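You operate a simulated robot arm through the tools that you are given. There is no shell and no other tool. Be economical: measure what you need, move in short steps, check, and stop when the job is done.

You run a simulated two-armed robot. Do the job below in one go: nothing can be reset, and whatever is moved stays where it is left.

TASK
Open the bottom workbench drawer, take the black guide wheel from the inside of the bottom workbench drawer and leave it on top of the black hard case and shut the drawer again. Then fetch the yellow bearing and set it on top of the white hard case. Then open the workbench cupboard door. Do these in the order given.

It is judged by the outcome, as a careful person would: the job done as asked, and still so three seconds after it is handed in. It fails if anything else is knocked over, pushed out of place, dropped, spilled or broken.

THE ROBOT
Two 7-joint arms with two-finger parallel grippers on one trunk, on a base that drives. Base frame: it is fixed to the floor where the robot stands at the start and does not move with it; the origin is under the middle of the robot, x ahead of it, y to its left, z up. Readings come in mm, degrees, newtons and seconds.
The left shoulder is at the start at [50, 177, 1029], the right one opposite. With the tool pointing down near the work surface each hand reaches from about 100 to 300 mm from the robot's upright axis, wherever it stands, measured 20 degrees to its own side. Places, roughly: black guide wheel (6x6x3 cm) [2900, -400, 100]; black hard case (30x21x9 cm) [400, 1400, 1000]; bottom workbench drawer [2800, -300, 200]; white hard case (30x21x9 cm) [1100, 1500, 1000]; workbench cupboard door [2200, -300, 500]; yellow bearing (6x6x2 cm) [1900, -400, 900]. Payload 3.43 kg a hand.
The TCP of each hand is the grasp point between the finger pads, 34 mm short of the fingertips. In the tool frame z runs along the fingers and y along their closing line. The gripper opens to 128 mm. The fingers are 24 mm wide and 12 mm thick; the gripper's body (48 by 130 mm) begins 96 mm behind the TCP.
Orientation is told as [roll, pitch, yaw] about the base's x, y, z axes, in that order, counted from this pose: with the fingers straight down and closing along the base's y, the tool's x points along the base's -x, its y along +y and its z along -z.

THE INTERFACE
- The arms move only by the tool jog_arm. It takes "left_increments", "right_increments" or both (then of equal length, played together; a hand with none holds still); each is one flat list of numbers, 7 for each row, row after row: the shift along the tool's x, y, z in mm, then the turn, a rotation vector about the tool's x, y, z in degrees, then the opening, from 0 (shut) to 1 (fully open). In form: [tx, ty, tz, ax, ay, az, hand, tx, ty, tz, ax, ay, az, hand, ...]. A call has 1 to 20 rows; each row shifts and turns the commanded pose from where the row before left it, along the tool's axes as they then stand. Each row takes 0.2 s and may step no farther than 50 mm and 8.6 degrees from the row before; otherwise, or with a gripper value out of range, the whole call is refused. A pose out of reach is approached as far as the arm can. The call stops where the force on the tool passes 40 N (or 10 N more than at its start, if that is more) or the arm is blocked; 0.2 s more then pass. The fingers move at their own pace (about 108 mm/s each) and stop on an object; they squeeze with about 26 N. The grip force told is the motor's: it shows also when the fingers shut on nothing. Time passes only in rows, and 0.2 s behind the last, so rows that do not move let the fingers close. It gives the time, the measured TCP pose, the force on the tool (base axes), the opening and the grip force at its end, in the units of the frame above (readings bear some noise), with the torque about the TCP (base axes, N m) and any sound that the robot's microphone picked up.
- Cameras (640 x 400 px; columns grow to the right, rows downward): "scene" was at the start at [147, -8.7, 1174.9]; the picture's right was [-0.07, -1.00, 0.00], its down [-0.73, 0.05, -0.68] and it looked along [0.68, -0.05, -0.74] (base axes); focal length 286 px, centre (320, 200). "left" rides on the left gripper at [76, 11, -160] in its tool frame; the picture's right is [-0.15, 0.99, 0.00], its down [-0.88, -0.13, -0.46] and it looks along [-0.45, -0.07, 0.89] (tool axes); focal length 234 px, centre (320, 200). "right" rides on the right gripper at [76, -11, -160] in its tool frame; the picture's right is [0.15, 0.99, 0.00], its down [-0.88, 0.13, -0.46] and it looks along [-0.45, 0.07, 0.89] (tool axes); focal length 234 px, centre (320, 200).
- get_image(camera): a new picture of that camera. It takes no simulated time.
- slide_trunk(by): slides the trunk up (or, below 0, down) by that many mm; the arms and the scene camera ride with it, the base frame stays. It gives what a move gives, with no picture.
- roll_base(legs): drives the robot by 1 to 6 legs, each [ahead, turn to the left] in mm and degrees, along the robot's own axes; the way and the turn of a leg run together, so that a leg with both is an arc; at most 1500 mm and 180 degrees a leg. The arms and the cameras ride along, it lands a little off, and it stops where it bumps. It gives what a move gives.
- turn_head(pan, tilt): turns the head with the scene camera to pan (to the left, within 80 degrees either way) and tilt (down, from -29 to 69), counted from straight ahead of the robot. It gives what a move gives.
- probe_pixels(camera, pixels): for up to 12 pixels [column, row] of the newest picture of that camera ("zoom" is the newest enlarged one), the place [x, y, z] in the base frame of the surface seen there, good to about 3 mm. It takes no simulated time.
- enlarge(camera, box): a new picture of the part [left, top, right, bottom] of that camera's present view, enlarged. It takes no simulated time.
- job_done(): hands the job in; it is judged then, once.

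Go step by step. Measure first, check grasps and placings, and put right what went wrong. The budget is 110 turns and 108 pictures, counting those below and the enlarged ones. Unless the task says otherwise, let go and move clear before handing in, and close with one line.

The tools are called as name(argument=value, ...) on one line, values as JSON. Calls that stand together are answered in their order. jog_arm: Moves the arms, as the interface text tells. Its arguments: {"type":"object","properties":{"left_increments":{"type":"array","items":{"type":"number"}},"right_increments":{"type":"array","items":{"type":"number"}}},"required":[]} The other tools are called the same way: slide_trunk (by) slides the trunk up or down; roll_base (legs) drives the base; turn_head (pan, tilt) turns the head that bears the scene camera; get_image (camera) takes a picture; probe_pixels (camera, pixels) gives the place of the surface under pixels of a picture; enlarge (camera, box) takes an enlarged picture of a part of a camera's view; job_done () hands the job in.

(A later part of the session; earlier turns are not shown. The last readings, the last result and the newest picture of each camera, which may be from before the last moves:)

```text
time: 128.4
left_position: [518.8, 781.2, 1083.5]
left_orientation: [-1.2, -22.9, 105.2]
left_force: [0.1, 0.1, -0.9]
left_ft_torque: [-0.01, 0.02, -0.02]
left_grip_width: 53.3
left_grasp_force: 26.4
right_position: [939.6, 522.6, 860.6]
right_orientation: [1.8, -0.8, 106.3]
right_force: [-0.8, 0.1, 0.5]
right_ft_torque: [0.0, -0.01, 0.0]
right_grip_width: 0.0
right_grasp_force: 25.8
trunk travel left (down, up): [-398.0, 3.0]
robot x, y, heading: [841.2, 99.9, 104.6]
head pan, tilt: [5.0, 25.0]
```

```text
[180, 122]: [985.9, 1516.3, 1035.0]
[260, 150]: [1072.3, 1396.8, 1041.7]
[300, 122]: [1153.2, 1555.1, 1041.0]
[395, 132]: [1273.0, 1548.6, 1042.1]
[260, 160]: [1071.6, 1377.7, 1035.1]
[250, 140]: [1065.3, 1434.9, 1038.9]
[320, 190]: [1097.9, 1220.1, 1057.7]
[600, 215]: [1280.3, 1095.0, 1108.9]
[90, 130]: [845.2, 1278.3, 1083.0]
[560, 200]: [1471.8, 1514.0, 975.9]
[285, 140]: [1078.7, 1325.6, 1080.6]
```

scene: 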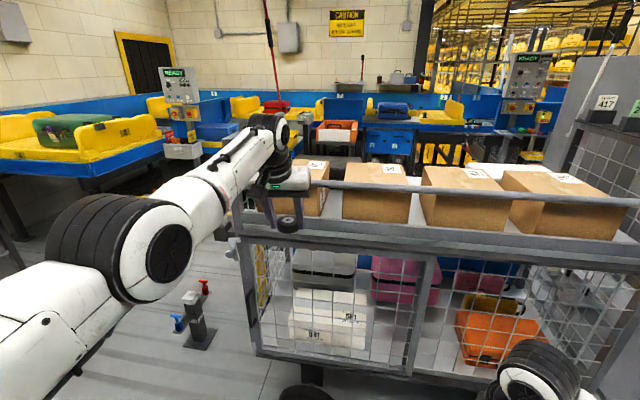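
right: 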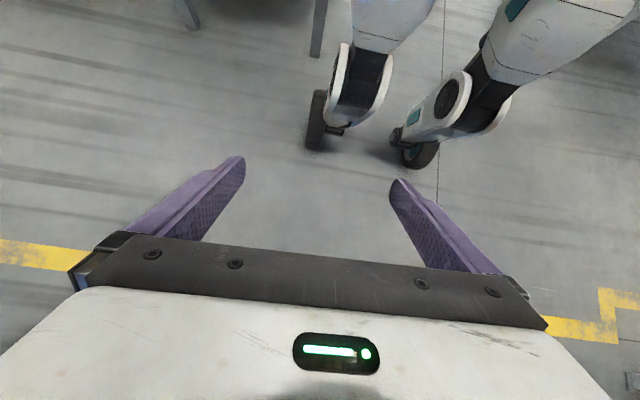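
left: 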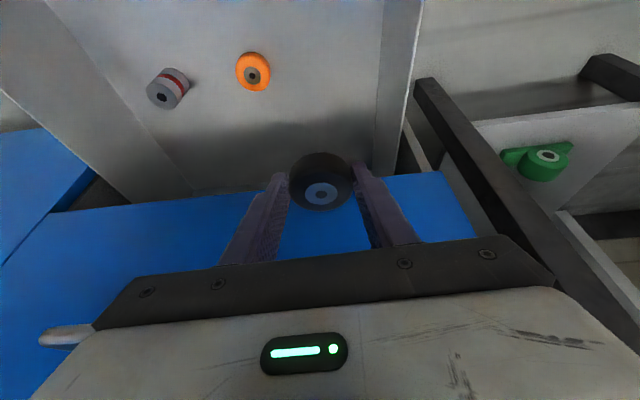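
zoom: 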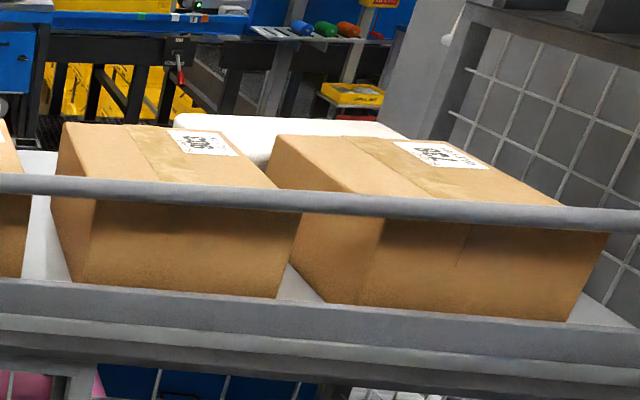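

The black case centre is about (425,1370), top z=1043; the trolley's front rail top is at z≈1109. I'll raise the hand above the rail and check the arm heights.

jog_arm(left_increments=[-12, 0, -32, 0, 0, 0, 0, -12, 0, -32, 0, 0, 0, 0, -12, 0, -32, 0, 0, 0, 0, 0, 0, 0, 0, 0, 0, 0])

get_image(camera="scene")

probe_pixels(camera="scene", pixels=[[215, 190], [235, 190], [150, 250], [200, 230], [260, 130], [290, 170], [270, 180], [240, 205], [120, 300], [40, 340]])

```text
time: 129.4
left_position: [519.6, 760.3, 1180.8]
left_orientation: [-1.1, -22.9, 105.3]
left_force: [-1.0, -0.5, -0.5]
left_ft_torque: [-0.02, -0.01, 0.0]
left_grip_width: 53.1
left_grasp_force: 26.0
left hand out of reach, approached as far as the arm can: row 1, 2, 3
right_position: [939.0, 522.6, 861.3]
right_orientation: [1.8, -0.8, 106.4]
right_force: [-0.6, -1.0, 0.4]
right_ft_torque: [0.0, -0.02, -0.03]
right_grip_width: 0.1
right_grasp_force: 25.7
trunk travel left (down, up): [-398.0, 3.0]
robot x, y, heading: [842.0, 97.9, 104.3]
head pan, tilt: [5.0, 25.0]
```

```text
56 pictures are left
```

scene: 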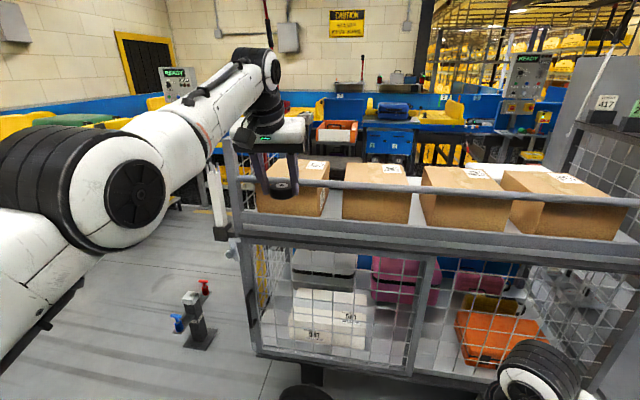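

```text
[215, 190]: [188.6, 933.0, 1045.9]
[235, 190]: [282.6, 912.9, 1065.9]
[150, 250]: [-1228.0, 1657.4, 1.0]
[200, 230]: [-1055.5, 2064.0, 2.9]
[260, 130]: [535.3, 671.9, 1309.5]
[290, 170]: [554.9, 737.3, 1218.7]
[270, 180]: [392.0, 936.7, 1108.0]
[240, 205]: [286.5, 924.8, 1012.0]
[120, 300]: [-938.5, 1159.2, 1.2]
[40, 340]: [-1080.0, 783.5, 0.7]
```

The right hand at z 861 would hit the trolley when I advance, so I'll raise and extend it to the same level first.

jog_arm(right_increments=[-26, 0, -42, 0, 0, 0, 0, -26, 0, -42, 0, 0, 0, 0, -26, 0, -42, 0, 0, 0, 0, -26, 0, -42, 0, 0, 0, 0, -26, 0, -42, 0, 0, 0, 0, -26, 0, -42, 0, 0, 0, 0, -26, 0, -42, 0, 0, 0, 0, -26, 0, -42, 0, 0, 0, 0, 0, 0, 0, 0, 0, 0, 0])

get_image(camera="scene")

```text
time: 131.4
left_position: [521.7, 760.4, 1182.4]
left_orientation: [-1.1, -22.9, 105.2]
left_force: [-0.2, -0.6, -0.9]
left_ft_torque: [-0.03, 0.01, 0.0]
left_grip_width: 53.1
left_grasp_force: 26.5
right_position: [893.4, 718.8, 1198.6]
right_orientation: [1.8, -0.9, 106.4]
right_force: [1.1, 0.6, 0.6]
right_ft_torque: [-0.01, -0.04, -0.01]
right_grip_width: 0.0
right_grasp_force: 25.8
trunk travel left (down, up): [-398.0, 3.0]
robot x, y, heading: [839.4, 95.4, 104.5]
head pan, tilt: [5.0, 25.0]
```

```text
55 pictures are left
```

scene: 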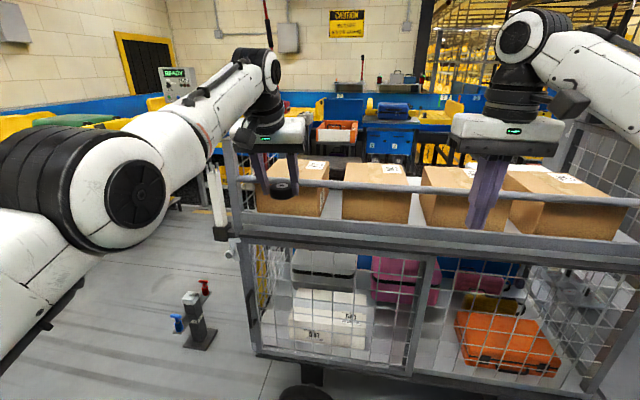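

probe_pixels(camera="scene", pixels=[[135, 195], [60, 200], [135, 225], [95, 240], [200, 140], [170, 190], [208, 155], [180, 180], [600, 90], [560, 60]])

```text
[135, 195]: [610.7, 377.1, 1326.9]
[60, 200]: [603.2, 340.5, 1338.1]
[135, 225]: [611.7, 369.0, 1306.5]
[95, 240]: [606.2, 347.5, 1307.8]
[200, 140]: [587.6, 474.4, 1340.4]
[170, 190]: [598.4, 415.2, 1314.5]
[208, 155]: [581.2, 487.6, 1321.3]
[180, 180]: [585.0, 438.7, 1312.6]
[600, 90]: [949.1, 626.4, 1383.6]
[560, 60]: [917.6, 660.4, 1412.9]
```

Both arms are well above the rail (elbow z≈1310). I'll turn slightly and advance 570 mm.

roll_base(legs=[[0, -2.5], [570, 0]])

turn_head(pan=10, tilt=30)

get_image(camera="scene")

get_image(camera="left")

```text
time: 134.9
left_position: [440.0, 1299.8, 1180.7]
left_orientation: [-1.1, -22.7, 102.5]
left_force: [-0.2, -0.6, -1.0]
left_ft_torque: [0.03, -0.04, 0.02]
left_grip_width: 52.7
left_grasp_force: 26.2
right_position: [812.7, 1240.0, 1198.2]
right_orientation: [1.8, -0.7, 103.7]
right_force: [-0.1, -0.4, 0.1]
right_ft_torque: [0.03, 0.0, -0.02]
right_grip_width: 0.1
right_grasp_force: 25.6
trunk travel left (down, up): [-398.0, 3.0]
robot x, y, heading: [728.1, 623.8, 102.1]
head pan, tilt: [5.0, 25.0]
stopped in leg 2: the robot was blocked; the commanded pose is now the measured one
```

```text
time: 135.6
left_position: [439.7, 1301.4, 1179.7]
left_orientation: [-1.1, -22.8, 102.5]
left_force: [-0.5, 0.0, -0.8]
left_ft_torque: [-0.02, 0.0, 0.0]
left_grip_width: 53.1
left_grasp_force: 26.2
right_position: [810.4, 1243.0, 1196.5]
right_orientation: [1.8, -0.8, 103.7]
right_force: [0.7, -0.1, 0.3]
right_ft_torque: [0.01, 0.0, 0.03]
right_grip_width: 0.0
right_grasp_force: 25.8
trunk travel left (down, up): [-398.0, 3.0]
robot x, y, heading: [731.9, 625.7, 101.8]
head pan, tilt: [10.0, 30.0]
```

```text
54 pictures are left
```

scene: 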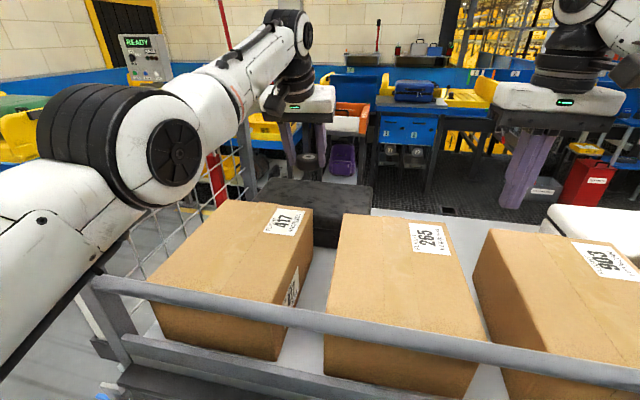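

```text
53 pictures are left
```

left: 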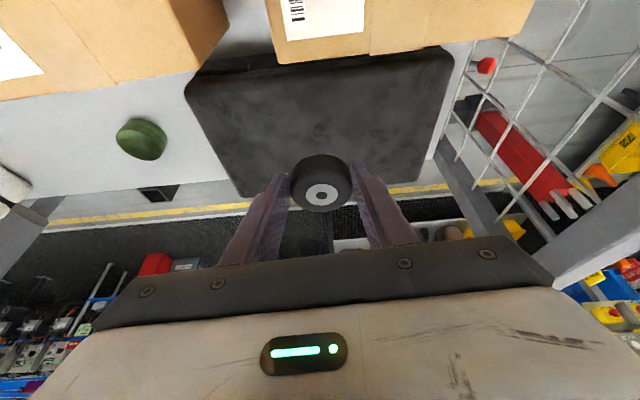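

probe_pixels(camera="left", pixels=[[192, 92], [448, 60], [432, 165], [250, 190], [330, 120], [290, 75], [420, 58], [275, 62], [142, 138], [380, 172]])

probe_pixels(camera="scene", pixels=[[100, 285], [400, 335], [300, 215], [310, 195]])

```text
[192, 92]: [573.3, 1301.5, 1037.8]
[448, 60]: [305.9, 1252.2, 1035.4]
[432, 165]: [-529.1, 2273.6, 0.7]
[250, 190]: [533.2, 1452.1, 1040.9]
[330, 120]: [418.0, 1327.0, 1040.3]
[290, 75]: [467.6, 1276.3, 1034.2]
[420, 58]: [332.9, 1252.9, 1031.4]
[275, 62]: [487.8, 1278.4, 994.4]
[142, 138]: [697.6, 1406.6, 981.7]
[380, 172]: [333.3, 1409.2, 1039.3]
```

```text
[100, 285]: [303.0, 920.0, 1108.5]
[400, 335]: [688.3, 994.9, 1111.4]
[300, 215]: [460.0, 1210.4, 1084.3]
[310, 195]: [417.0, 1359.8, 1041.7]
```

The trolley has not moved (rail still at y≈920 for x≈303). The wheel is over the black case; I'll lower it with a small forward extension.

jog_arm(left_increments=[2.7, 3, 27.8, 0, 0, 0, 0, 2.7, 3, 27.8, 0, 0, 0, 0, 2.7, 3, 27.8, 0, 0, 0, 0, 0, 0, 0, 0, 0, 0, 0])

get_image(camera="left")

```text
time: 136.6
left_position: [426.6, 1317.5, 1099.5]
left_orientation: [-1.2, -22.7, 102.6]
left_force: [-0.3, 0.6, -0.7]
left_ft_torque: [-0.03, -0.01, -0.02]
left_grip_width: 52.8
left_grasp_force: 26.4
left hand out of reach, approached as far as the arm can: row 3
right_position: [811.0, 1241.4, 1197.0]
right_orientation: [1.8, -0.8, 103.7]
right_force: [-0.1, 1.3, 0.3]
right_ft_torque: [0.0, 0.0, 0.01]
right_grip_width: 0.2
right_grasp_force: 25.7
trunk travel left (down, up): [-398.0, 3.0]
robot x, y, heading: [729.1, 626.4, 101.8]
head pan, tilt: [10.0, 30.0]
```

```text
52 pictures are left
```

left: 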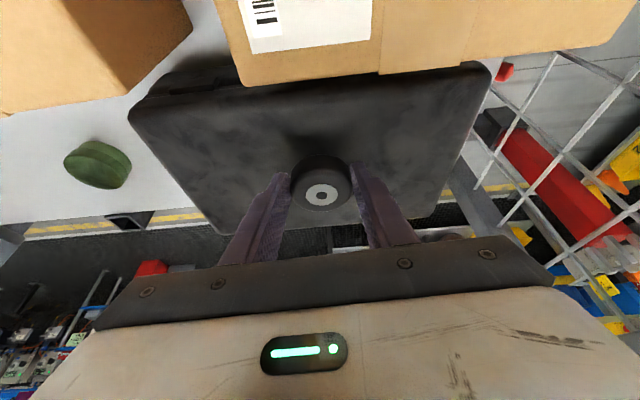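

slide_trunk(by=-19)

enlarge(camera="left", box=[200, 100, 440, 250])

```text
time: 137.2
left_position: [426.2, 1318.0, 1080.7]
left_orientation: [-1.0, -22.7, 102.6]
left_force: [0.0, 0.3, 1.9]
left_ft_torque: [0.06, -0.05, -0.01]
left_grip_width: 52.9
left_grasp_force: 25.3
right_position: [810.9, 1242.0, 1177.9]
right_orientation: [1.8, -0.8, 103.7]
right_force: [-0.2, 0.7, 0.1]
right_ft_torque: [0.06, -0.03, 0.01]
right_grip_width: 0.1
right_grasp_force: 25.9
trunk travel left (down, up): [-379.0, 22.0]
robot x, y, heading: [729.3, 626.2, 101.7]
head pan, tilt: [10.0, 30.0]
```

```text
2.67 times, centred on (320, 175) of left
```

zoom: 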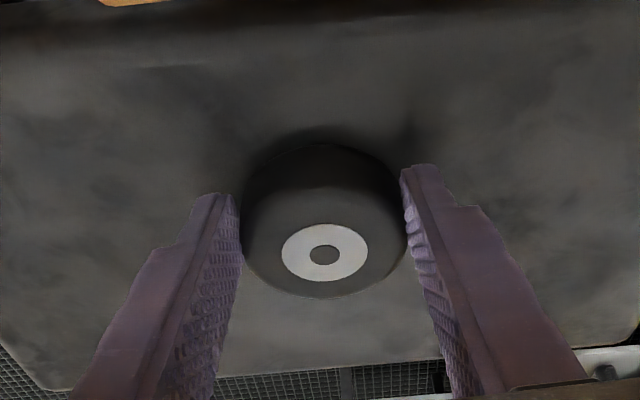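

Light contact (1.9 N). Lower 2 mm more and open.

slide_trunk(by=-2)

jog_arm(left_increments=[0, 0, 0, 0, 0, 0, 0.45, 0, 0, 0, 0, 0, 0, 0.55, 0, 0, 0, 0, 0, 0, 0.6, 0, 0, 0, 0, 0, 0, 0.6])

slide_trunk(by=24)

get_image(camera="left")

```text
time: 137.7
left_position: [426.7, 1318.5, 1080.5]
left_orientation: [-1.0, -22.9, 102.6]
left_force: [-1.2, -0.5, 7.7]
left_ft_torque: [0.19, -0.1, 0.02]
left_grip_width: 53.0
left_grasp_force: 26.0
right_position: [812.5, 1240.7, 1176.3]
right_orientation: [1.9, -0.8, 103.7]
right_force: [-0.5, 0.0, 0.8]
right_ft_torque: [0.01, -0.01, -0.02]
right_grip_width: 0.0
right_grasp_force: 25.9
trunk travel left (down, up): [-377.0, 24.0]
robot x, y, heading: [727.7, 627.4, 101.9]
head pan, tilt: [10.0, 30.0]
```

```text
time: 138.7
left_position: [425.5, 1317.8, 1077.7]
left_orientation: [-1.1, -22.6, 102.7]
left_force: [0.3, -0.2, -0.6]
left_ft_torque: [0.01, -0.04, -0.02]
left_grip_width: 76.9
left_grasp_force: 0.0
right_position: [811.8, 1243.1, 1176.2]
right_orientation: [1.8, -0.7, 103.7]
right_force: [0.7, -0.2, 0.3]
right_ft_torque: [0.01, -0.02, -0.01]
right_grip_width: 0.0
right_grasp_force: 25.6
trunk travel left (down, up): [-377.0, 24.0]
robot x, y, heading: [727.2, 632.5, 101.9]
head pan, tilt: [10.0, 30.0]
```

```text
time: 139.4
left_position: [425.9, 1318.8, 1101.8]
left_orientation: [-1.2, -22.6, 102.6]
left_force: [-0.9, -0.3, 1.1]
left_ft_torque: [-0.01, 0.01, 0.02]
left_grip_width: 76.8
left_grasp_force: 0.1
right_position: [811.1, 1243.5, 1199.9]
right_orientation: [1.8, -0.8, 103.7]
right_force: [0.0, 0.4, -0.2]
right_ft_torque: [0.0, -0.03, -0.02]
right_grip_width: 0.0
right_grasp_force: 25.9
trunk travel left (down, up): [-401.0, 0.0]
robot x, y, heading: [729.5, 629.4, 102.0]
head pan, tilt: [10.0, 30.0]
```

```text
50 pictures are left
```

left: 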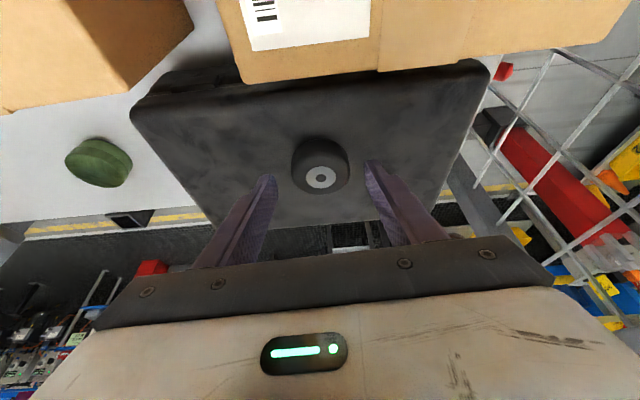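

The wheel stands on the black case. I'll raise the hand clear of the rail and back out.

jog_arm(left_increments=[-11, 0, -26, 0, 0, 0, 0.6, -11, 0, -26, 0, 0, 0, 0.6, -11, 0, -26, 0, 0, 0, 0.6, 0, 0, 0, 0, 0, 0, 0.6])

roll_base(legs=[[-560, 0]])

turn_head(pan=20, tilt=20)

enlarge(camera="scene", box=[200, 100, 640, 375])

```text
time: 140.4
left_position: [427.2, 1300.8, 1181.4]
left_orientation: [-1.2, -22.7, 102.5]
left_force: [0.2, -0.1, -0.5]
left_ft_torque: [0.0, -0.01, 0.01]
left_grip_width: 76.9
left_grasp_force: 0.1
left hand out of reach, approached as far as the arm can: row 1, 2, 3
right_position: [810.8, 1243.9, 1199.6]
right_orientation: [1.8, -0.8, 103.8]
right_force: [0.6, 0.1, 0.1]
right_ft_torque: [0.0, 0.02, 0.0]
right_grip_width: 0.2
right_grasp_force: 25.9
trunk travel left (down, up): [-401.0, 0.0]
robot x, y, heading: [732.1, 626.7, 101.7]
head pan, tilt: [10.0, 30.0]
```

```text
time: 143.6
left_position: [544.2, 760.5, 1182.1]
left_orientation: [-1.2, -22.7, 102.2]
left_force: [-0.1, -0.5, 0.3]
left_ft_torque: [0.01, 0.0, 0.02]
left_grip_width: 76.5
left_grasp_force: 0.1
right_position: [926.2, 701.5, 1199.7]
right_orientation: [1.8, -0.9, 103.2]
right_force: [0.7, 0.3, -0.9]
right_ft_torque: [0.05, -0.02, 0.0]
right_grip_width: 0.0
right_grasp_force: 25.9
trunk travel left (down, up): [-401.0, 0.0]
robot x, y, heading: [843.4, 87.9, 101.5]
head pan, tilt: [10.0, 30.0]
```

```text
time: 144.3
left_position: [543.9, 761.6, 1181.4]
left_orientation: [-1.1, -22.6, 102.2]
left_force: [-1.0, -1.0, -0.3]
left_ft_torque: [0.03, 0.01, -0.01]
left_grip_width: 76.7
left_grasp_force: 0.0
right_position: [926.3, 701.9, 1200.7]
right_orientation: [1.8, -0.8, 103.3]
right_force: [0.0, 0.2, 0.7]
right_ft_torque: [0.0, -0.03, 0.03]
right_grip_width: 0.0
right_grasp_force: 25.8
trunk travel left (down, up): [-401.0, 0.0]
robot x, y, heading: [841.1, 86.6, 101.3]
head pan, tilt: [20.0, 20.0]
```

```text
1.45 times, centred on (420, 238) of scene
```

zoom: 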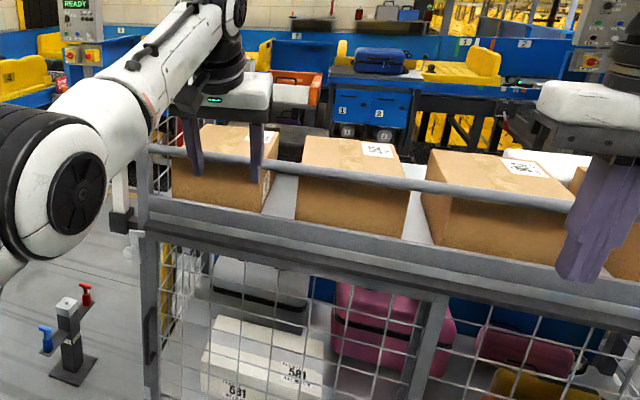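

The wheel rests on the case, boxes undisturbed. I'll drive back to face the drawer and shut it.

roll_base(legs=[[0, -87], [886, 0], [0, 16], [837, 0], [0, -110]])

turn_head(pan=5, tilt=45)

get_image(camera="scene")

```text
time: 162.3
left_position: [2691.8, 38.7, 1182.6]
left_orientation: [-1.0, -22.6, -79.7]
left_force: [1.1, 0.2, 0.4]
left_ft_torque: [0.0, 0.0, 0.01]
left_grip_width: 76.9
left_grasp_force: 0.1
right_position: [2311.0, 111.3, 1201.3]
right_orientation: [1.9, -0.8, -78.7]
right_force: [-0.4, 1.0, 0.4]
right_ft_torque: [-0.01, -0.02, 0.0]
right_grip_width: 0.0
right_grasp_force: 26.4
trunk travel left (down, up): [-401.0, 0.0]
robot x, y, heading: [2413.9, 722.4, -80.4]
head pan, tilt: [20.0, 20.0]
```

```text
time: 163.2
left_position: [2691.8, 38.3, 1182.0]
left_orientation: [-1.1, -22.7, -79.7]
left_force: [0.1, 0.0, -0.5]
left_ft_torque: [0.02, -0.02, -0.01]
left_grip_width: 76.9
left_grasp_force: 0.1
right_position: [2310.3, 111.4, 1200.4]
right_orientation: [1.8, -0.8, -78.7]
right_force: [0.2, -0.5, 0.2]
right_ft_torque: [0.01, 0.01, 0.02]
right_grip_width: 0.0
right_grasp_force: 25.9
trunk travel left (down, up): [-401.0, 0.0]
robot x, y, heading: [2417.6, 723.2, -80.2]
head pan, tilt: [5.0, 45.0]
```

```text
48 pictures are left
```

scene: 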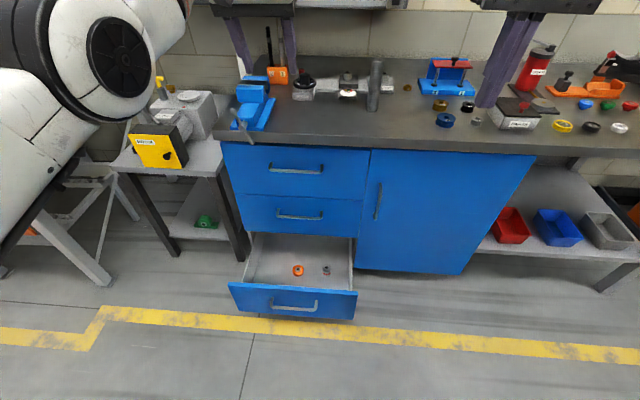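

roll_base(legs=[[-50, 0]])

slide_trunk(by=-300)

jog_arm(left_increments=[28, 0, 38, 0, 0, 0, 0, 28, 0, 38, 0, 0, 0, 0, 28, 0, 38, 0, 0, 0, 0, 28, 0, 38, 0, 0, 0, 0, 28, 0, 38, 0, 0, 0, 0, 28, 0, 38, 0, 0, 0, 0, 28, 0, 38, 0, 0, 0, 0, 28, 0, 38, 0, 0, 0, 0, 28, 0, 38, 0, 0, 0, 0, 28, 0, 38, 0, 0, 0, 0, 28, 0, 38, 0, 0, 0, 0, 28, 0, 38, 0, 0, 0, 0, 0, 0, 0, 0, 0, 0, 0])

get_image(camera="scene")

```text
time: 164.1
left_position: [2682.4, 87.6, 1183.0]
left_orientation: [-1.1, -22.7, -79.9]
left_force: [-0.2, 0.1, -0.5]
left_ft_torque: [-0.03, 0.01, 0.0]
left_grip_width: 76.7
left_grasp_force: 0.1
right_position: [2302.1, 161.2, 1201.2]
right_orientation: [1.8, -0.8, -78.8]
right_force: [0.8, -0.2, 0.0]
right_ft_torque: [-0.03, -0.03, 0.0]
right_grip_width: 0.0
right_grasp_force: 25.6
trunk travel left (down, up): [-401.0, 0.0]
robot x, y, heading: [2409.3, 773.4, -80.7]
head pan, tilt: [5.0, 45.0]
```

```text
time: 167.1
left_position: [2682.8, 86.7, 881.7]
left_orientation: [-1.1, -22.8, -79.8]
left_force: [0.4, 0.2, 0.0]
left_ft_torque: [-0.05, -0.03, 0.0]
left_grip_width: 76.7
left_grasp_force: 0.0
right_position: [2301.8, 161.1, 900.2]
right_orientation: [1.8, -0.8, -78.7]
right_force: [0.6, -0.7, 0.8]
right_ft_torque: [0.01, -0.02, -0.02]
right_grip_width: 0.0
right_grasp_force: 25.8
trunk travel left (down, up): [-101.0, 300.0]
robot x, y, heading: [2409.5, 772.3, -80.5]
head pan, tilt: [5.0, 45.0]
```

```text
time: 169.9
left_position: [2649.4, 217.4, 331.7]
left_orientation: [-1.1, -22.7, -79.7]
left_force: [1.2, -0.1, 0.4]
left_ft_torque: [-0.01, 0.02, 0.02]
left_grip_width: 0.0
left_grasp_force: 26.1
right_position: [2302.0, 160.7, 901.0]
right_orientation: [1.9, -0.8, -78.7]
right_force: [0.4, -0.5, -0.7]
right_ft_torque: [0.04, 0.01, 0.03]
right_grip_width: 0.0
right_grasp_force: 25.9
trunk travel left (down, up): [-101.0, 300.0]
robot x, y, heading: [2413.3, 773.8, -80.4]
head pan, tilt: [5.0, 45.0]
```

```text
47 pictures are left
```

scene: 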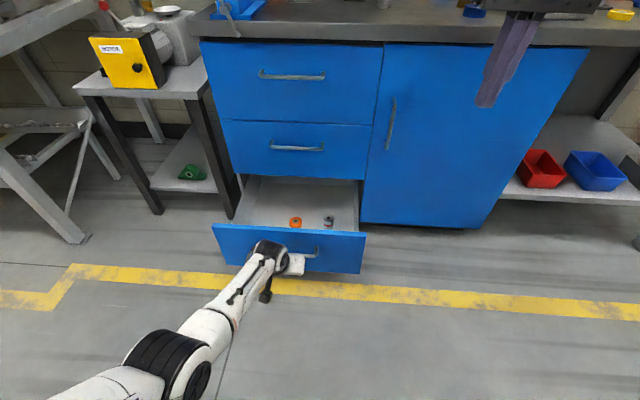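

jog_arm(left_increments=[0, 0, 0, 0, -4, 0, 0, 0, 0, 0, 0, -4, 0, 0, 0, 0, 0, 0, 0, 0, 0])

slide_trunk(by=8)

roll_base(legs=[[250, 0]])

get_image(camera="scene")

```text
time: 170.7
left_position: [2649.4, 217.9, 331.0]
left_orientation: [-1.3, -30.7, -79.5]
left_force: [-0.4, 0.3, -0.1]
left_ft_torque: [-0.03, -0.02, 0.01]
left_grip_width: 0.0
left_grasp_force: 25.8
right_position: [2302.8, 160.8, 898.9]
right_orientation: [1.9, -0.8, -78.6]
right_force: [-0.9, -0.2, -0.2]
right_ft_torque: [-0.02, 0.02, -0.03]
right_grip_width: 0.0
right_grasp_force: 25.8
trunk travel left (down, up): [-101.0, 300.0]
robot x, y, heading: [2408.5, 771.7, -80.6]
head pan, tilt: [5.0, 45.0]
```

```text
time: 171.3
left_position: [2649.7, 217.6, 338.9]
left_orientation: [-1.1, -30.7, -79.6]
left_force: [0.9, -0.3, 0.9]
left_ft_torque: [-0.03, 0.0, -0.02]
left_grip_width: 0.0
left_grasp_force: 26.0
right_position: [2301.3, 160.9, 908.8]
right_orientation: [1.8, -0.7, -78.8]
right_force: [-0.6, 0.3, -0.9]
right_ft_torque: [0.03, 0.0, 0.03]
right_grip_width: 0.0
right_grasp_force: 25.9
trunk travel left (down, up): [-109.0, 292.0]
robot x, y, heading: [2410.3, 772.4, -80.5]
head pan, tilt: [5.0, 45.0]
```

```text
time: 173.1
left_position: [2693.9, -29.4, 339.6]
left_orientation: [-1.0, -30.8, -79.4]
left_force: [-0.4, -0.2, 0.4]
left_ft_torque: [-0.03, -0.01, -0.04]
left_grip_width: 0.0
left_grasp_force: 26.0
right_position: [2345.8, -87.6, 908.1]
right_orientation: [1.8, -0.8, -78.5]
right_force: [0.4, -1.2, -0.8]
right_ft_torque: [0.05, 0.0, -0.02]
right_grip_width: 0.0
right_grasp_force: 26.1
trunk travel left (down, up): [-109.0, 292.0]
robot x, y, heading: [2454.3, 525.8, -80.0]
head pan, tilt: [5.0, 45.0]
```

```text
46 pictures are left
```

scene: 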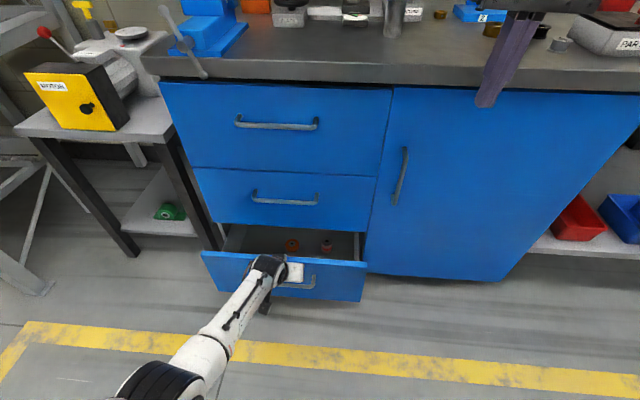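

The drawer is closing. I'll raise the right hand to keep clear of the bench top, then push the rest.

jog_arm(right_increments=[0, 0, -40, 0, 0, 0, 0, 0, 0, -40, 0, 0, 0, 0, 0, 0, -40, 0, 0, 0, 0, 0, 0, 0, 0, 0, 0, 0])

roll_base(legs=[[165, 0]])

get_image(camera="scene")

```text
time: 174.1
left_position: [2693.8, -28.7, 339.2]
left_orientation: [-1.0, -30.7, -79.4]
left_force: [-0.7, 0.0, -0.4]
left_ft_torque: [0.0, 0.02, 0.0]
left_grip_width: 0.2
left_grasp_force: 26.0
right_position: [2342.7, -79.8, 1007.4]
right_orientation: [1.7, -0.7, -78.5]
right_force: [-1.0, -0.7, 0.4]
right_ft_torque: [-0.01, 0.0, -0.04]
right_grip_width: 0.2
right_grasp_force: 25.9
right hand out of reach, approached as far as the arm can: row 3
trunk travel left (down, up): [-109.0, 292.0]
robot x, y, heading: [2455.5, 526.4, -80.4]
head pan, tilt: [5.0, 45.0]
```

```text
time: 175.5
left_position: [2714.5, -161.1, 332.3]
left_orientation: [-1.2, -28.9, -79.1]
left_force: [0.0, -0.3, -0.2]
left_ft_torque: [0.01, -0.02, 0.03]
left_grip_width: 0.1
left_grasp_force: 26.3
right_position: [2368.7, -221.1, 1006.1]
right_orientation: [1.7, -0.7, -78.5]
right_force: [-0.1, 0.5, 0.4]
right_ft_torque: [-0.03, -0.01, -0.02]
right_grip_width: 0.1
right_grasp_force: 26.2
trunk travel left (down, up): [-109.0, 292.0]
robot x, y, heading: [2477.5, 385.3, -80.1]
head pan, tilt: [5.0, 45.0]
stopped in leg 1: the force on the tool passed its limit (the readings are from after the stop); the commanded pose is now the measured one
```

```text
45 pictures are left
```

scene: 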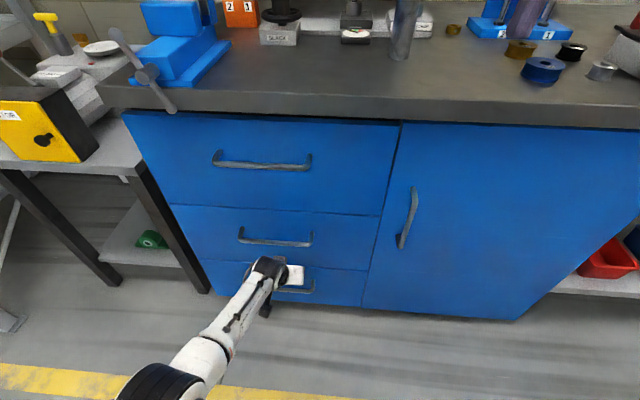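

roll_base(legs=[[-160, 0]])

enlarge(camera="scene", box=[170, 170, 410, 320])

probe_pixels(camera="zoom", pixels=[[150, 60], [150, 130], [150, 180], [160, 200], [450, 110], [450, 165], [450, 210], [510, 190], [560, 190], [480, 230]])

```text
time: 176.9
left_position: [2689.5, -1.8, 332.7]
left_orientation: [-1.1, -28.9, -79.0]
left_force: [0.8, -0.7, 0.3]
left_ft_torque: [0.01, 0.0, -0.01]
left_grip_width: 0.2
left_grasp_force: 25.6
right_position: [2341.3, -63.6, 1006.0]
right_orientation: [1.7, -0.9, -78.3]
right_force: [-0.2, 0.1, -0.3]
right_ft_torque: [-0.02, 0.04, -0.01]
right_grip_width: 0.0
right_grasp_force: 25.7
trunk travel left (down, up): [-109.0, 292.0]
robot x, y, heading: [2444.8, 542.6, -80.3]
head pan, tilt: [5.0, 45.0]
```

```text
2.67 times, centred on (290, 245) of scene
```

zoom: 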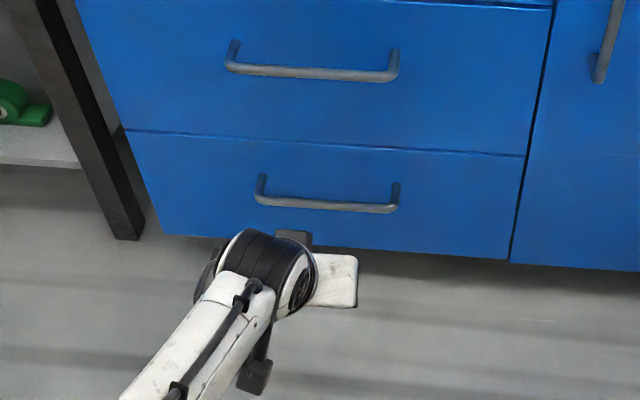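

```text
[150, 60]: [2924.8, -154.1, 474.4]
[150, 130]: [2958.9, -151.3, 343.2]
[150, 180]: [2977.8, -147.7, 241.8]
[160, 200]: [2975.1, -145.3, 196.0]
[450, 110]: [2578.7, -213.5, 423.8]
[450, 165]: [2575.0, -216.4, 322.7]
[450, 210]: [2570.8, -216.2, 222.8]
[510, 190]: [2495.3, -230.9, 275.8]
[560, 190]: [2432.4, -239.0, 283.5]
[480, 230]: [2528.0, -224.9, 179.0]
```

The drawer front is flush with its neighbours (e.g. (2575,-216) at z 423, 323 and 223), so it is shut. I'll back off a bit, then raise the trunk and the left arm out of the way.

roll_base(legs=[[-130, 0]])

slide_trunk(by=159)

jog_arm(left_increments=[-34, 0, -33, 0, 0, 0, 0, -34, 0, -33, 0, 0, 0, 0, -34, 0, -33, 0, 0, 0, 0, -34, 0, -33, 0, 0, 0, 0, -34, 0, -33, 0, 0, 0, 0, -34, 0, -33, 0, 0, 0, 0, -34, 0, -33, 0, 0, 0, 0, -34, 0, -33, 0, 0, 0, 0, -34, 0, -33, 0, 0, 0, 0, -34, 0, -33, 0, 0, 0, 0, -34, 0, -33, 0, 0, 0, 0, -34, 0, -33, 0, 0, 0, 0, -34, 0, -33, 0, 0, 0, 0, 0, 0, 0, 0, 0, 0, 0])

turn_head(pan=-40, tilt=30)

get_image(camera="scene")

```text
time: 178.2
left_position: [2665.5, 127.3, 331.9]
left_orientation: [-1.0, -28.9, -79.0]
left_force: [0.0, -0.5, 0.1]
left_ft_torque: [-0.01, 0.02, -0.01]
left_grip_width: 0.0
left_grasp_force: 26.0
right_position: [2317.3, 66.7, 1007.1]
right_orientation: [1.8, -0.8, -78.4]
right_force: [0.1, -0.4, 0.6]
right_ft_torque: [0.02, 0.0, 0.0]
right_grip_width: 0.0
right_grasp_force: 26.3
trunk travel left (down, up): [-109.0, 292.0]
robot x, y, heading: [2425.4, 669.2, -80.3]
head pan, tilt: [5.0, 45.0]
```

```text
time: 180.0
left_position: [2665.6, 127.3, 492.2]
left_orientation: [-1.0, -28.8, -79.1]
left_force: [0.6, 0.4, 0.3]
left_ft_torque: [0.01, -0.02, 0.0]
left_grip_width: 0.0
left_grasp_force: 26.2
right_position: [2319.1, 65.0, 1164.5]
right_orientation: [1.8, -0.6, -78.4]
right_force: [0.0, -0.8, 0.1]
right_ft_torque: [-0.01, 0.0, 0.01]
right_grip_width: 0.0
right_grasp_force: 25.8
trunk travel left (down, up): [-268.0, 133.0]
robot x, y, heading: [2427.4, 673.3, -80.3]
head pan, tilt: [5.0, 45.0]
```

```text
time: 183.0
left_position: [2704.4, -36.0, 1057.2]
left_orientation: [-1.2, -29.0, -79.1]
left_force: [-0.5, 0.1, -0.1]
left_ft_torque: [-0.01, 0.01, -0.02]
left_grip_width: 0.1
left_grasp_force: 26.0
left hand out of reach, approached as far as the arm can: row 13
right_position: [2317.8, 67.8, 1164.2]
right_orientation: [1.8, -0.7, -78.3]
right_force: [-0.3, 0.6, 0.0]
right_ft_torque: [-0.05, 0.0, -0.05]
right_grip_width: 0.1
right_grasp_force: 26.1
trunk travel left (down, up): [-268.0, 133.0]
robot x, y, heading: [2425.8, 673.6, -80.4]
head pan, tilt: [5.0, 45.0]
```

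```text
time: 184.1
left_position: [2705.3, -36.4, 1055.9]
left_orientation: [-1.1, -28.9, -79.1]
left_force: [-0.9, 0.6, -0.2]
left_ft_torque: [0.01, -0.04, 0.01]
left_grip_width: 0.2
left_grasp_force: 26.1
right_position: [2318.9, 66.7, 1164.6]
right_orientation: [1.7, -0.7, -78.4]
right_force: [-0.7, 0.4, 0.7]
right_ft_torque: [-0.03, -0.02, -0.02]
right_grip_width: 0.0
right_grasp_force: 26.3
trunk travel left (down, up): [-268.0, 133.0]
robot x, y, heading: [2424.9, 670.6, -80.1]
head pan, tilt: [-40.0, 30.0]
```

```text
43 pictures are left
```

scene: 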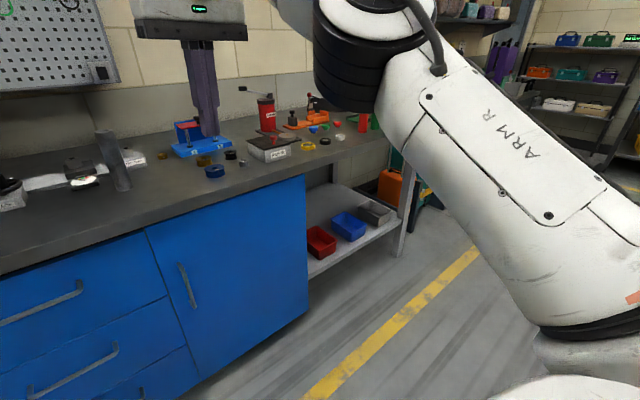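

roll_base(legs=[[0, -75], [573, 0], [0, 75]])

turn_head(pan=-15, tilt=40)

get_image(camera="scene")

get_image(camera="right")

```text
time: 193.9
left_position: [2181.3, -275.5, 1055.1]
left_orientation: [-1.1, -28.8, -79.4]
left_force: [0.2, 0.4, -0.9]
left_ft_torque: [0.0, -0.01, 0.0]
left_grip_width: 0.0
left_grasp_force: 26.4
right_position: [1795.9, -171.6, 1165.1]
right_orientation: [1.9, -0.7, -78.6]
right_force: [-0.4, -0.7, 0.7]
right_ft_torque: [0.01, 0.03, -0.01]
right_grip_width: 0.0
right_grasp_force: 25.9
trunk travel left (down, up): [-268.0, 133.0]
robot x, y, heading: [1903.7, 429.6, -80.4]
head pan, tilt: [-40.0, 30.0]
```

```text
time: 194.8
left_position: [2182.6, -275.7, 1056.7]
left_orientation: [-1.2, -29.0, -79.3]
left_force: [0.5, -0.6, -0.2]
left_ft_torque: [0.0, 0.01, -0.01]
left_grip_width: 0.0
left_grasp_force: 25.7
right_position: [1795.3, -172.3, 1164.0]
right_orientation: [1.8, -0.7, -78.6]
right_force: [0.8, 0.6, -0.2]
right_ft_torque: [0.0, 0.02, 0.01]
right_grip_width: 0.1
right_grasp_force: 26.0
trunk travel left (down, up): [-268.0, 133.0]
robot x, y, heading: [1906.4, 432.2, -80.4]
head pan, tilt: [-15.0, 40.0]
```

```text
42 pictures are left
```

scene: 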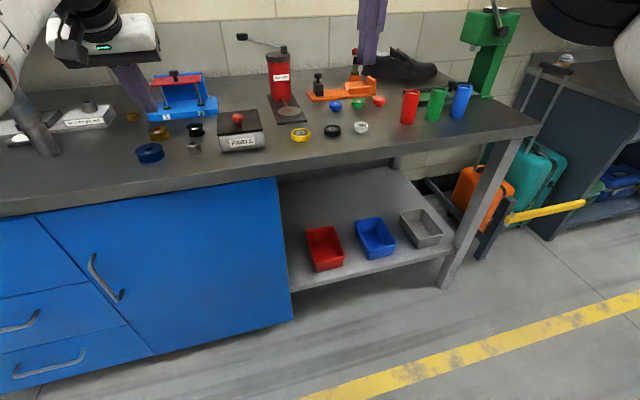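

```text
41 pictures are left
```

right: 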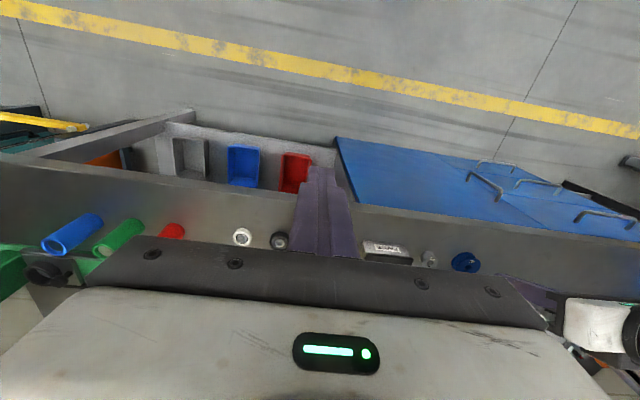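

enlarge(camera="scene", box=[200, 90, 400, 215])

probe_pixels(camera="zoom", pixels=[[288, 142], [355, 142], [321, 128], [321, 152], [321, 138], [430, 130], [515, 118], [130, 150], [320, 220], [270, 80], [450, 40], [150, 90]])

```text
3.20 times, centred on (300, 152) of scene
```

zoom: 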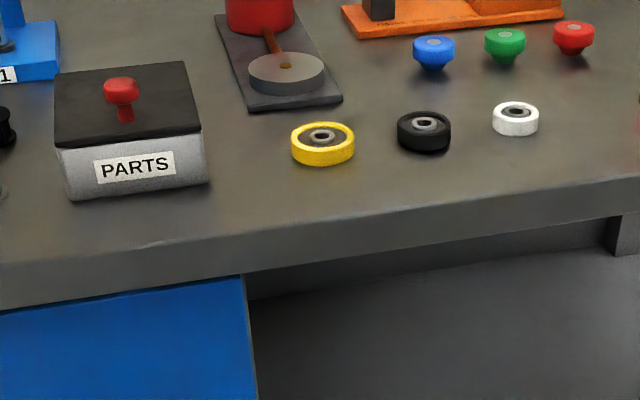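

```text
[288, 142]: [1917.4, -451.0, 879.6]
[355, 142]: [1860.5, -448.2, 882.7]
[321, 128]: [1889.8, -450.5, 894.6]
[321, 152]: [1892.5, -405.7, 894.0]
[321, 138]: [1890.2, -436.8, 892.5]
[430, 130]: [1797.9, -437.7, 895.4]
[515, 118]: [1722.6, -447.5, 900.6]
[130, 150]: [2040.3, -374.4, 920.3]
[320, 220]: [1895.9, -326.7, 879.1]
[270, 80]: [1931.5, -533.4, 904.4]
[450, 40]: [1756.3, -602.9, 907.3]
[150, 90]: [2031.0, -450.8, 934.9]
```

The yellow bearing is at about (1890,-430), bench top z 879, its top ~894. I'll raise the trunk, move in, and bring the right hand tilted 23° above it.

slide_trunk(by=60)

roll_base(legs=[[160, 0]])

jog_arm(right_increments=[0, 0, 0, 0.6, -7.3, 0.5, 0.6, 0, 0, 0, 0.6, -7.3, 0.5, 0.6, 0, 0, 0, 0.6, -7.3, 0.5, 0.6, 0, 8, 43, 0, 0, 0, 0.6, 0, 8, 43, 0, 0, 0, 0.6, 0, 8, 43, 0, 0, 0, 0.6, 0, 8, 43, 0, 0, 0, 0.6, 0, 8, 43, 0, 0, 0, 0.6, 0, 7, 43, 0, 0, 0, 0.6, 0, 0, 0, 0, 0, 0, 0.6])

get_image(camera="right")

get_image(camera="scene")

```text
time: 195.8
left_position: [2182.9, -274.5, 1117.3]
left_orientation: [-1.2, -28.9, -79.4]
left_force: [0.4, 0.3, -0.4]
left_ft_torque: [0.0, 0.01, 0.0]
left_grip_width: 0.2
left_grasp_force: 25.4
right_position: [1796.2, -171.8, 1223.4]
right_orientation: [1.7, -0.6, -78.6]
right_force: [-0.2, 0.0, -0.9]
right_ft_torque: [0.04, -0.01, 0.02]
right_grip_width: 0.0
right_grasp_force: 26.3
trunk travel left (down, up): [-328.0, 73.0]
robot x, y, heading: [1907.6, 437.9, -80.5]
head pan, tilt: [-15.0, 40.0]
```

```text
time: 197.2
left_position: [2207.2, -435.7, 1115.2]
left_orientation: [-1.1, -28.9, -79.3]
left_force: [-0.7, -0.6, -0.5]
left_ft_torque: [0.03, 0.0, 0.02]
left_grip_width: 0.1
left_grasp_force: 25.9
right_position: [1821.7, -330.1, 1224.3]
right_orientation: [1.9, -0.6, -78.7]
right_force: [-0.1, 0.8, -0.9]
right_ft_torque: [0.05, 0.0, -0.01]
right_grip_width: 0.0
right_grasp_force: 26.3
trunk travel left (down, up): [-328.0, 73.0]
robot x, y, heading: [1930.6, 274.2, -80.2]
head pan, tilt: [-15.0, 40.0]
```

```text
time: 199.4
left_position: [2206.4, -433.1, 1115.5]
left_orientation: [-1.1, -28.9, -79.4]
left_force: [-0.4, 0.3, -0.5]
left_ft_torque: [0.01, 0.03, -0.02]
left_grip_width: 0.2
left_grasp_force: 26.2
right_position: [1884.7, -419.3, 988.9]
right_orientation: [0.3, -22.5, -80.7]
right_force: [0.1, 0.1, -1.1]
right_ft_torque: [0.01, 0.01, 0.03]
right_grip_width: 76.9
right_grasp_force: 0.1
trunk travel left (down, up): [-328.0, 73.0]
robot x, y, heading: [1931.9, 275.7, -80.6]
head pan, tilt: [-15.0, 40.0]
```

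```text
39 pictures are left
```

right: 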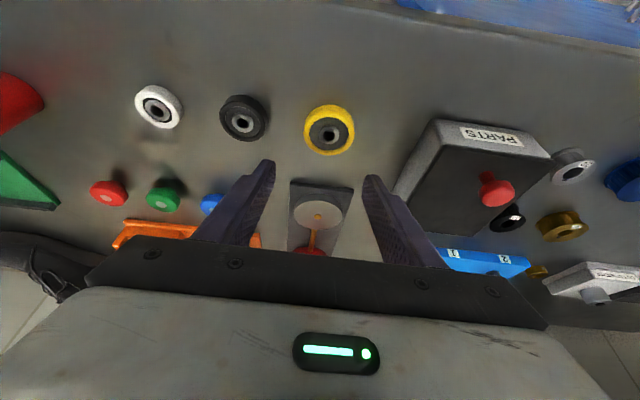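

```text
38 pictures are left
```

scene: 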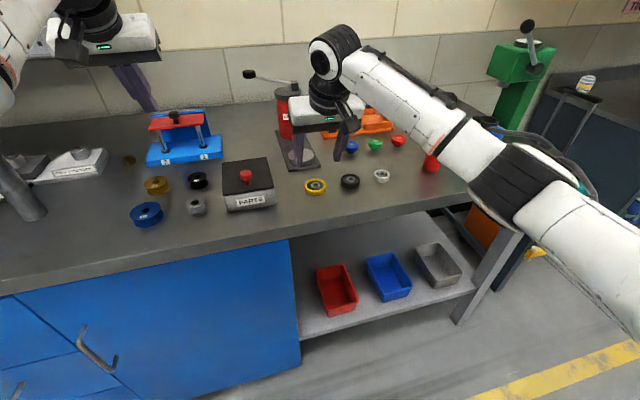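

probe_pixels(camera="right", pixels=[[307, 131], [353, 130], [330, 108], [329, 153], [330, 132], [245, 118], [400, 190], [320, 190], [312, 250]])

```text
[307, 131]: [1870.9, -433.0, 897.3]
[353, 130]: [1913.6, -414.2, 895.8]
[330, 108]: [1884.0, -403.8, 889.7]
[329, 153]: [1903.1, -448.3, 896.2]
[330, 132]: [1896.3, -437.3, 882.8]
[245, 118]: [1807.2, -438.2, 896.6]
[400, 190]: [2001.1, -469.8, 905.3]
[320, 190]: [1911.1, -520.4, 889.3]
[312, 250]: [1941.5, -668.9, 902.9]
```

jog_arm(right_increments=[9, 2, 17, 0, 0, 0, 0.6, 9, 2, 18, 0, 0, 0, 0.6, 8, 2, 17, 0, 0, 0, 0.6, 0, 0, 0, 0, 0, 0, 0.6])

get_image(camera="right")

```text
time: 200.4
left_position: [2208.4, -434.6, 1115.0]
left_orientation: [-1.1, -29.0, -79.5]
left_force: [0.8, -0.1, -0.4]
left_ft_torque: [0.02, -0.02, -0.02]
left_grip_width: 0.0
left_grasp_force: 25.8
right_position: [1890.6, -414.2, 929.9]
right_orientation: [0.4, -22.5, -80.5]
right_force: [0.2, 0.4, 0.7]
right_ft_torque: [-0.04, 0.01, -0.01]
right_grip_width: 76.9
right_grasp_force: 0.1
trunk travel left (down, up): [-328.0, 73.0]
robot x, y, heading: [1931.6, 277.2, -80.8]
head pan, tilt: [-15.0, 40.0]
```

```text
37 pictures are left
```

right: 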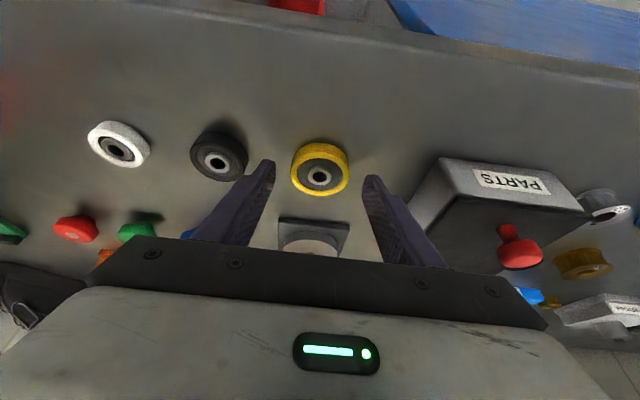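

jog_arm(right_increments=[2.7, 0, 6.7, 0, 0, 0, 0.6, 2.7, 0, 6.7, 0, 0, 0, 0.6, 0, 0, 0, 0, 0, 0, 0.6, 0, 0, 0, 0, 0, 0, 0.3, 0, 0, 0, 0, 0, 0, 0, 0, 0, 0, 0, 0, 0, 0, 0, 0, 0, 0, 0, 0, 0])

get_image(camera="right")

```text
time: 202.0
left_position: [2206.3, -433.1, 1116.4]
left_orientation: [-1.1, -28.9, -79.5]
left_force: [-0.5, 0.9, -0.5]
left_ft_torque: [-0.01, 0.01, 0.03]
left_grip_width: 0.0
left_grasp_force: 26.6
right_position: [1891.1, -414.5, 916.1]
right_orientation: [0.3, -22.7, -80.6]
right_force: [-5.6, -2.7, 12.2]
right_ft_torque: [-0.27, 0.54, -0.04]
right_grip_width: 53.0
right_grasp_force: 26.0
trunk travel left (down, up): [-328.0, 73.0]
robot x, y, heading: [1933.5, 274.6, -80.4]
head pan, tilt: [-15.0, 40.0]
```

```text
36 pictures are left
```

right: 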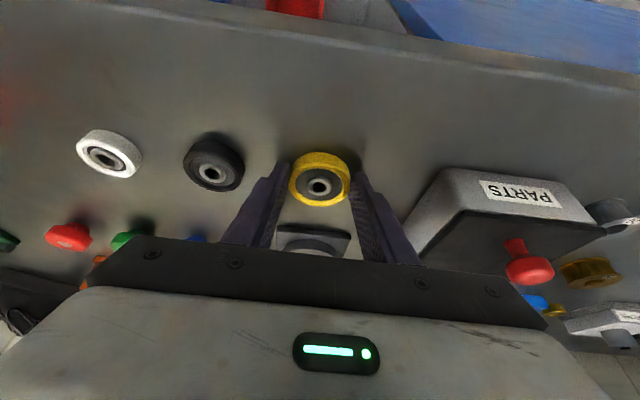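

The bearing is gripped (53 mm). Lift vertically and check.

jog_arm(right_increments=[-4, 0, -9, 0, 0, 0, 0, -12, 0, -28, 0, 0, 0, 0, -12, 0, -28, 0, 0, 0, 0, -14, 0, -36, 0, 0, 0, 0, -14, 0, -36, 0, 0, 0, 0, 0, 0, 0, 0, 0, 0, 0])

slide_trunk(by=70)

enlarge(camera="right", box=[200, 100, 440, 250])

```text
time: 203.4
left_position: [2208.1, -434.1, 1115.4]
left_orientation: [-1.1, -29.0, -79.4]
left_force: [0.0, 0.8, 0.1]
left_ft_torque: [0.01, -0.03, -0.01]
left_grip_width: 0.0
left_grasp_force: 26.2
right_position: [1890.4, -415.2, 1062.2]
right_orientation: [0.3, -22.5, -80.5]
right_force: [-0.5, -1.2, -1.0]
right_ft_torque: [0.01, -0.03, 0.05]
right_grip_width: 52.9
right_grasp_force: 25.9
trunk travel left (down, up): [-328.0, 73.0]
robot x, y, heading: [1935.5, 278.0, -80.5]
head pan, tilt: [-15.0, 40.0]
```

```text
time: 204.5
left_position: [2208.4, -434.3, 1185.7]
left_orientation: [-1.0, -28.9, -79.4]
left_force: [0.9, -0.1, -0.4]
left_ft_torque: [0.01, -0.03, -0.01]
left_grip_width: 0.1
left_grasp_force: 26.0
right_position: [1890.2, -414.6, 1133.0]
right_orientation: [0.3, -22.5, -80.5]
right_force: [0.4, -0.1, -1.1]
right_ft_torque: [0.0, -0.01, 0.0]
right_grip_width: 52.5
right_grasp_force: 26.2
trunk travel left (down, up): [-398.0, 3.0]
robot x, y, heading: [1932.5, 274.9, -80.5]
head pan, tilt: [-15.0, 40.0]
```

```text
2.67 times, centred on (320, 175) of right
```

zoom: 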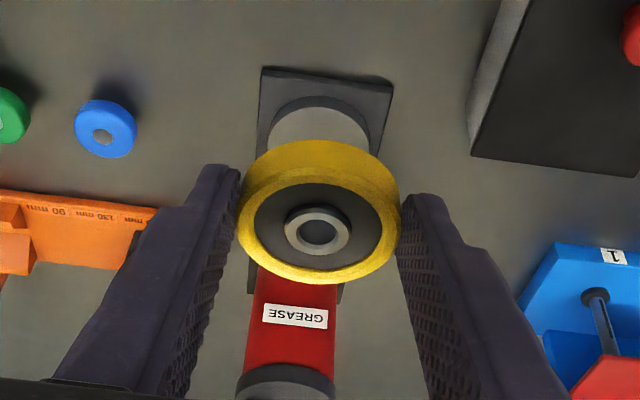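

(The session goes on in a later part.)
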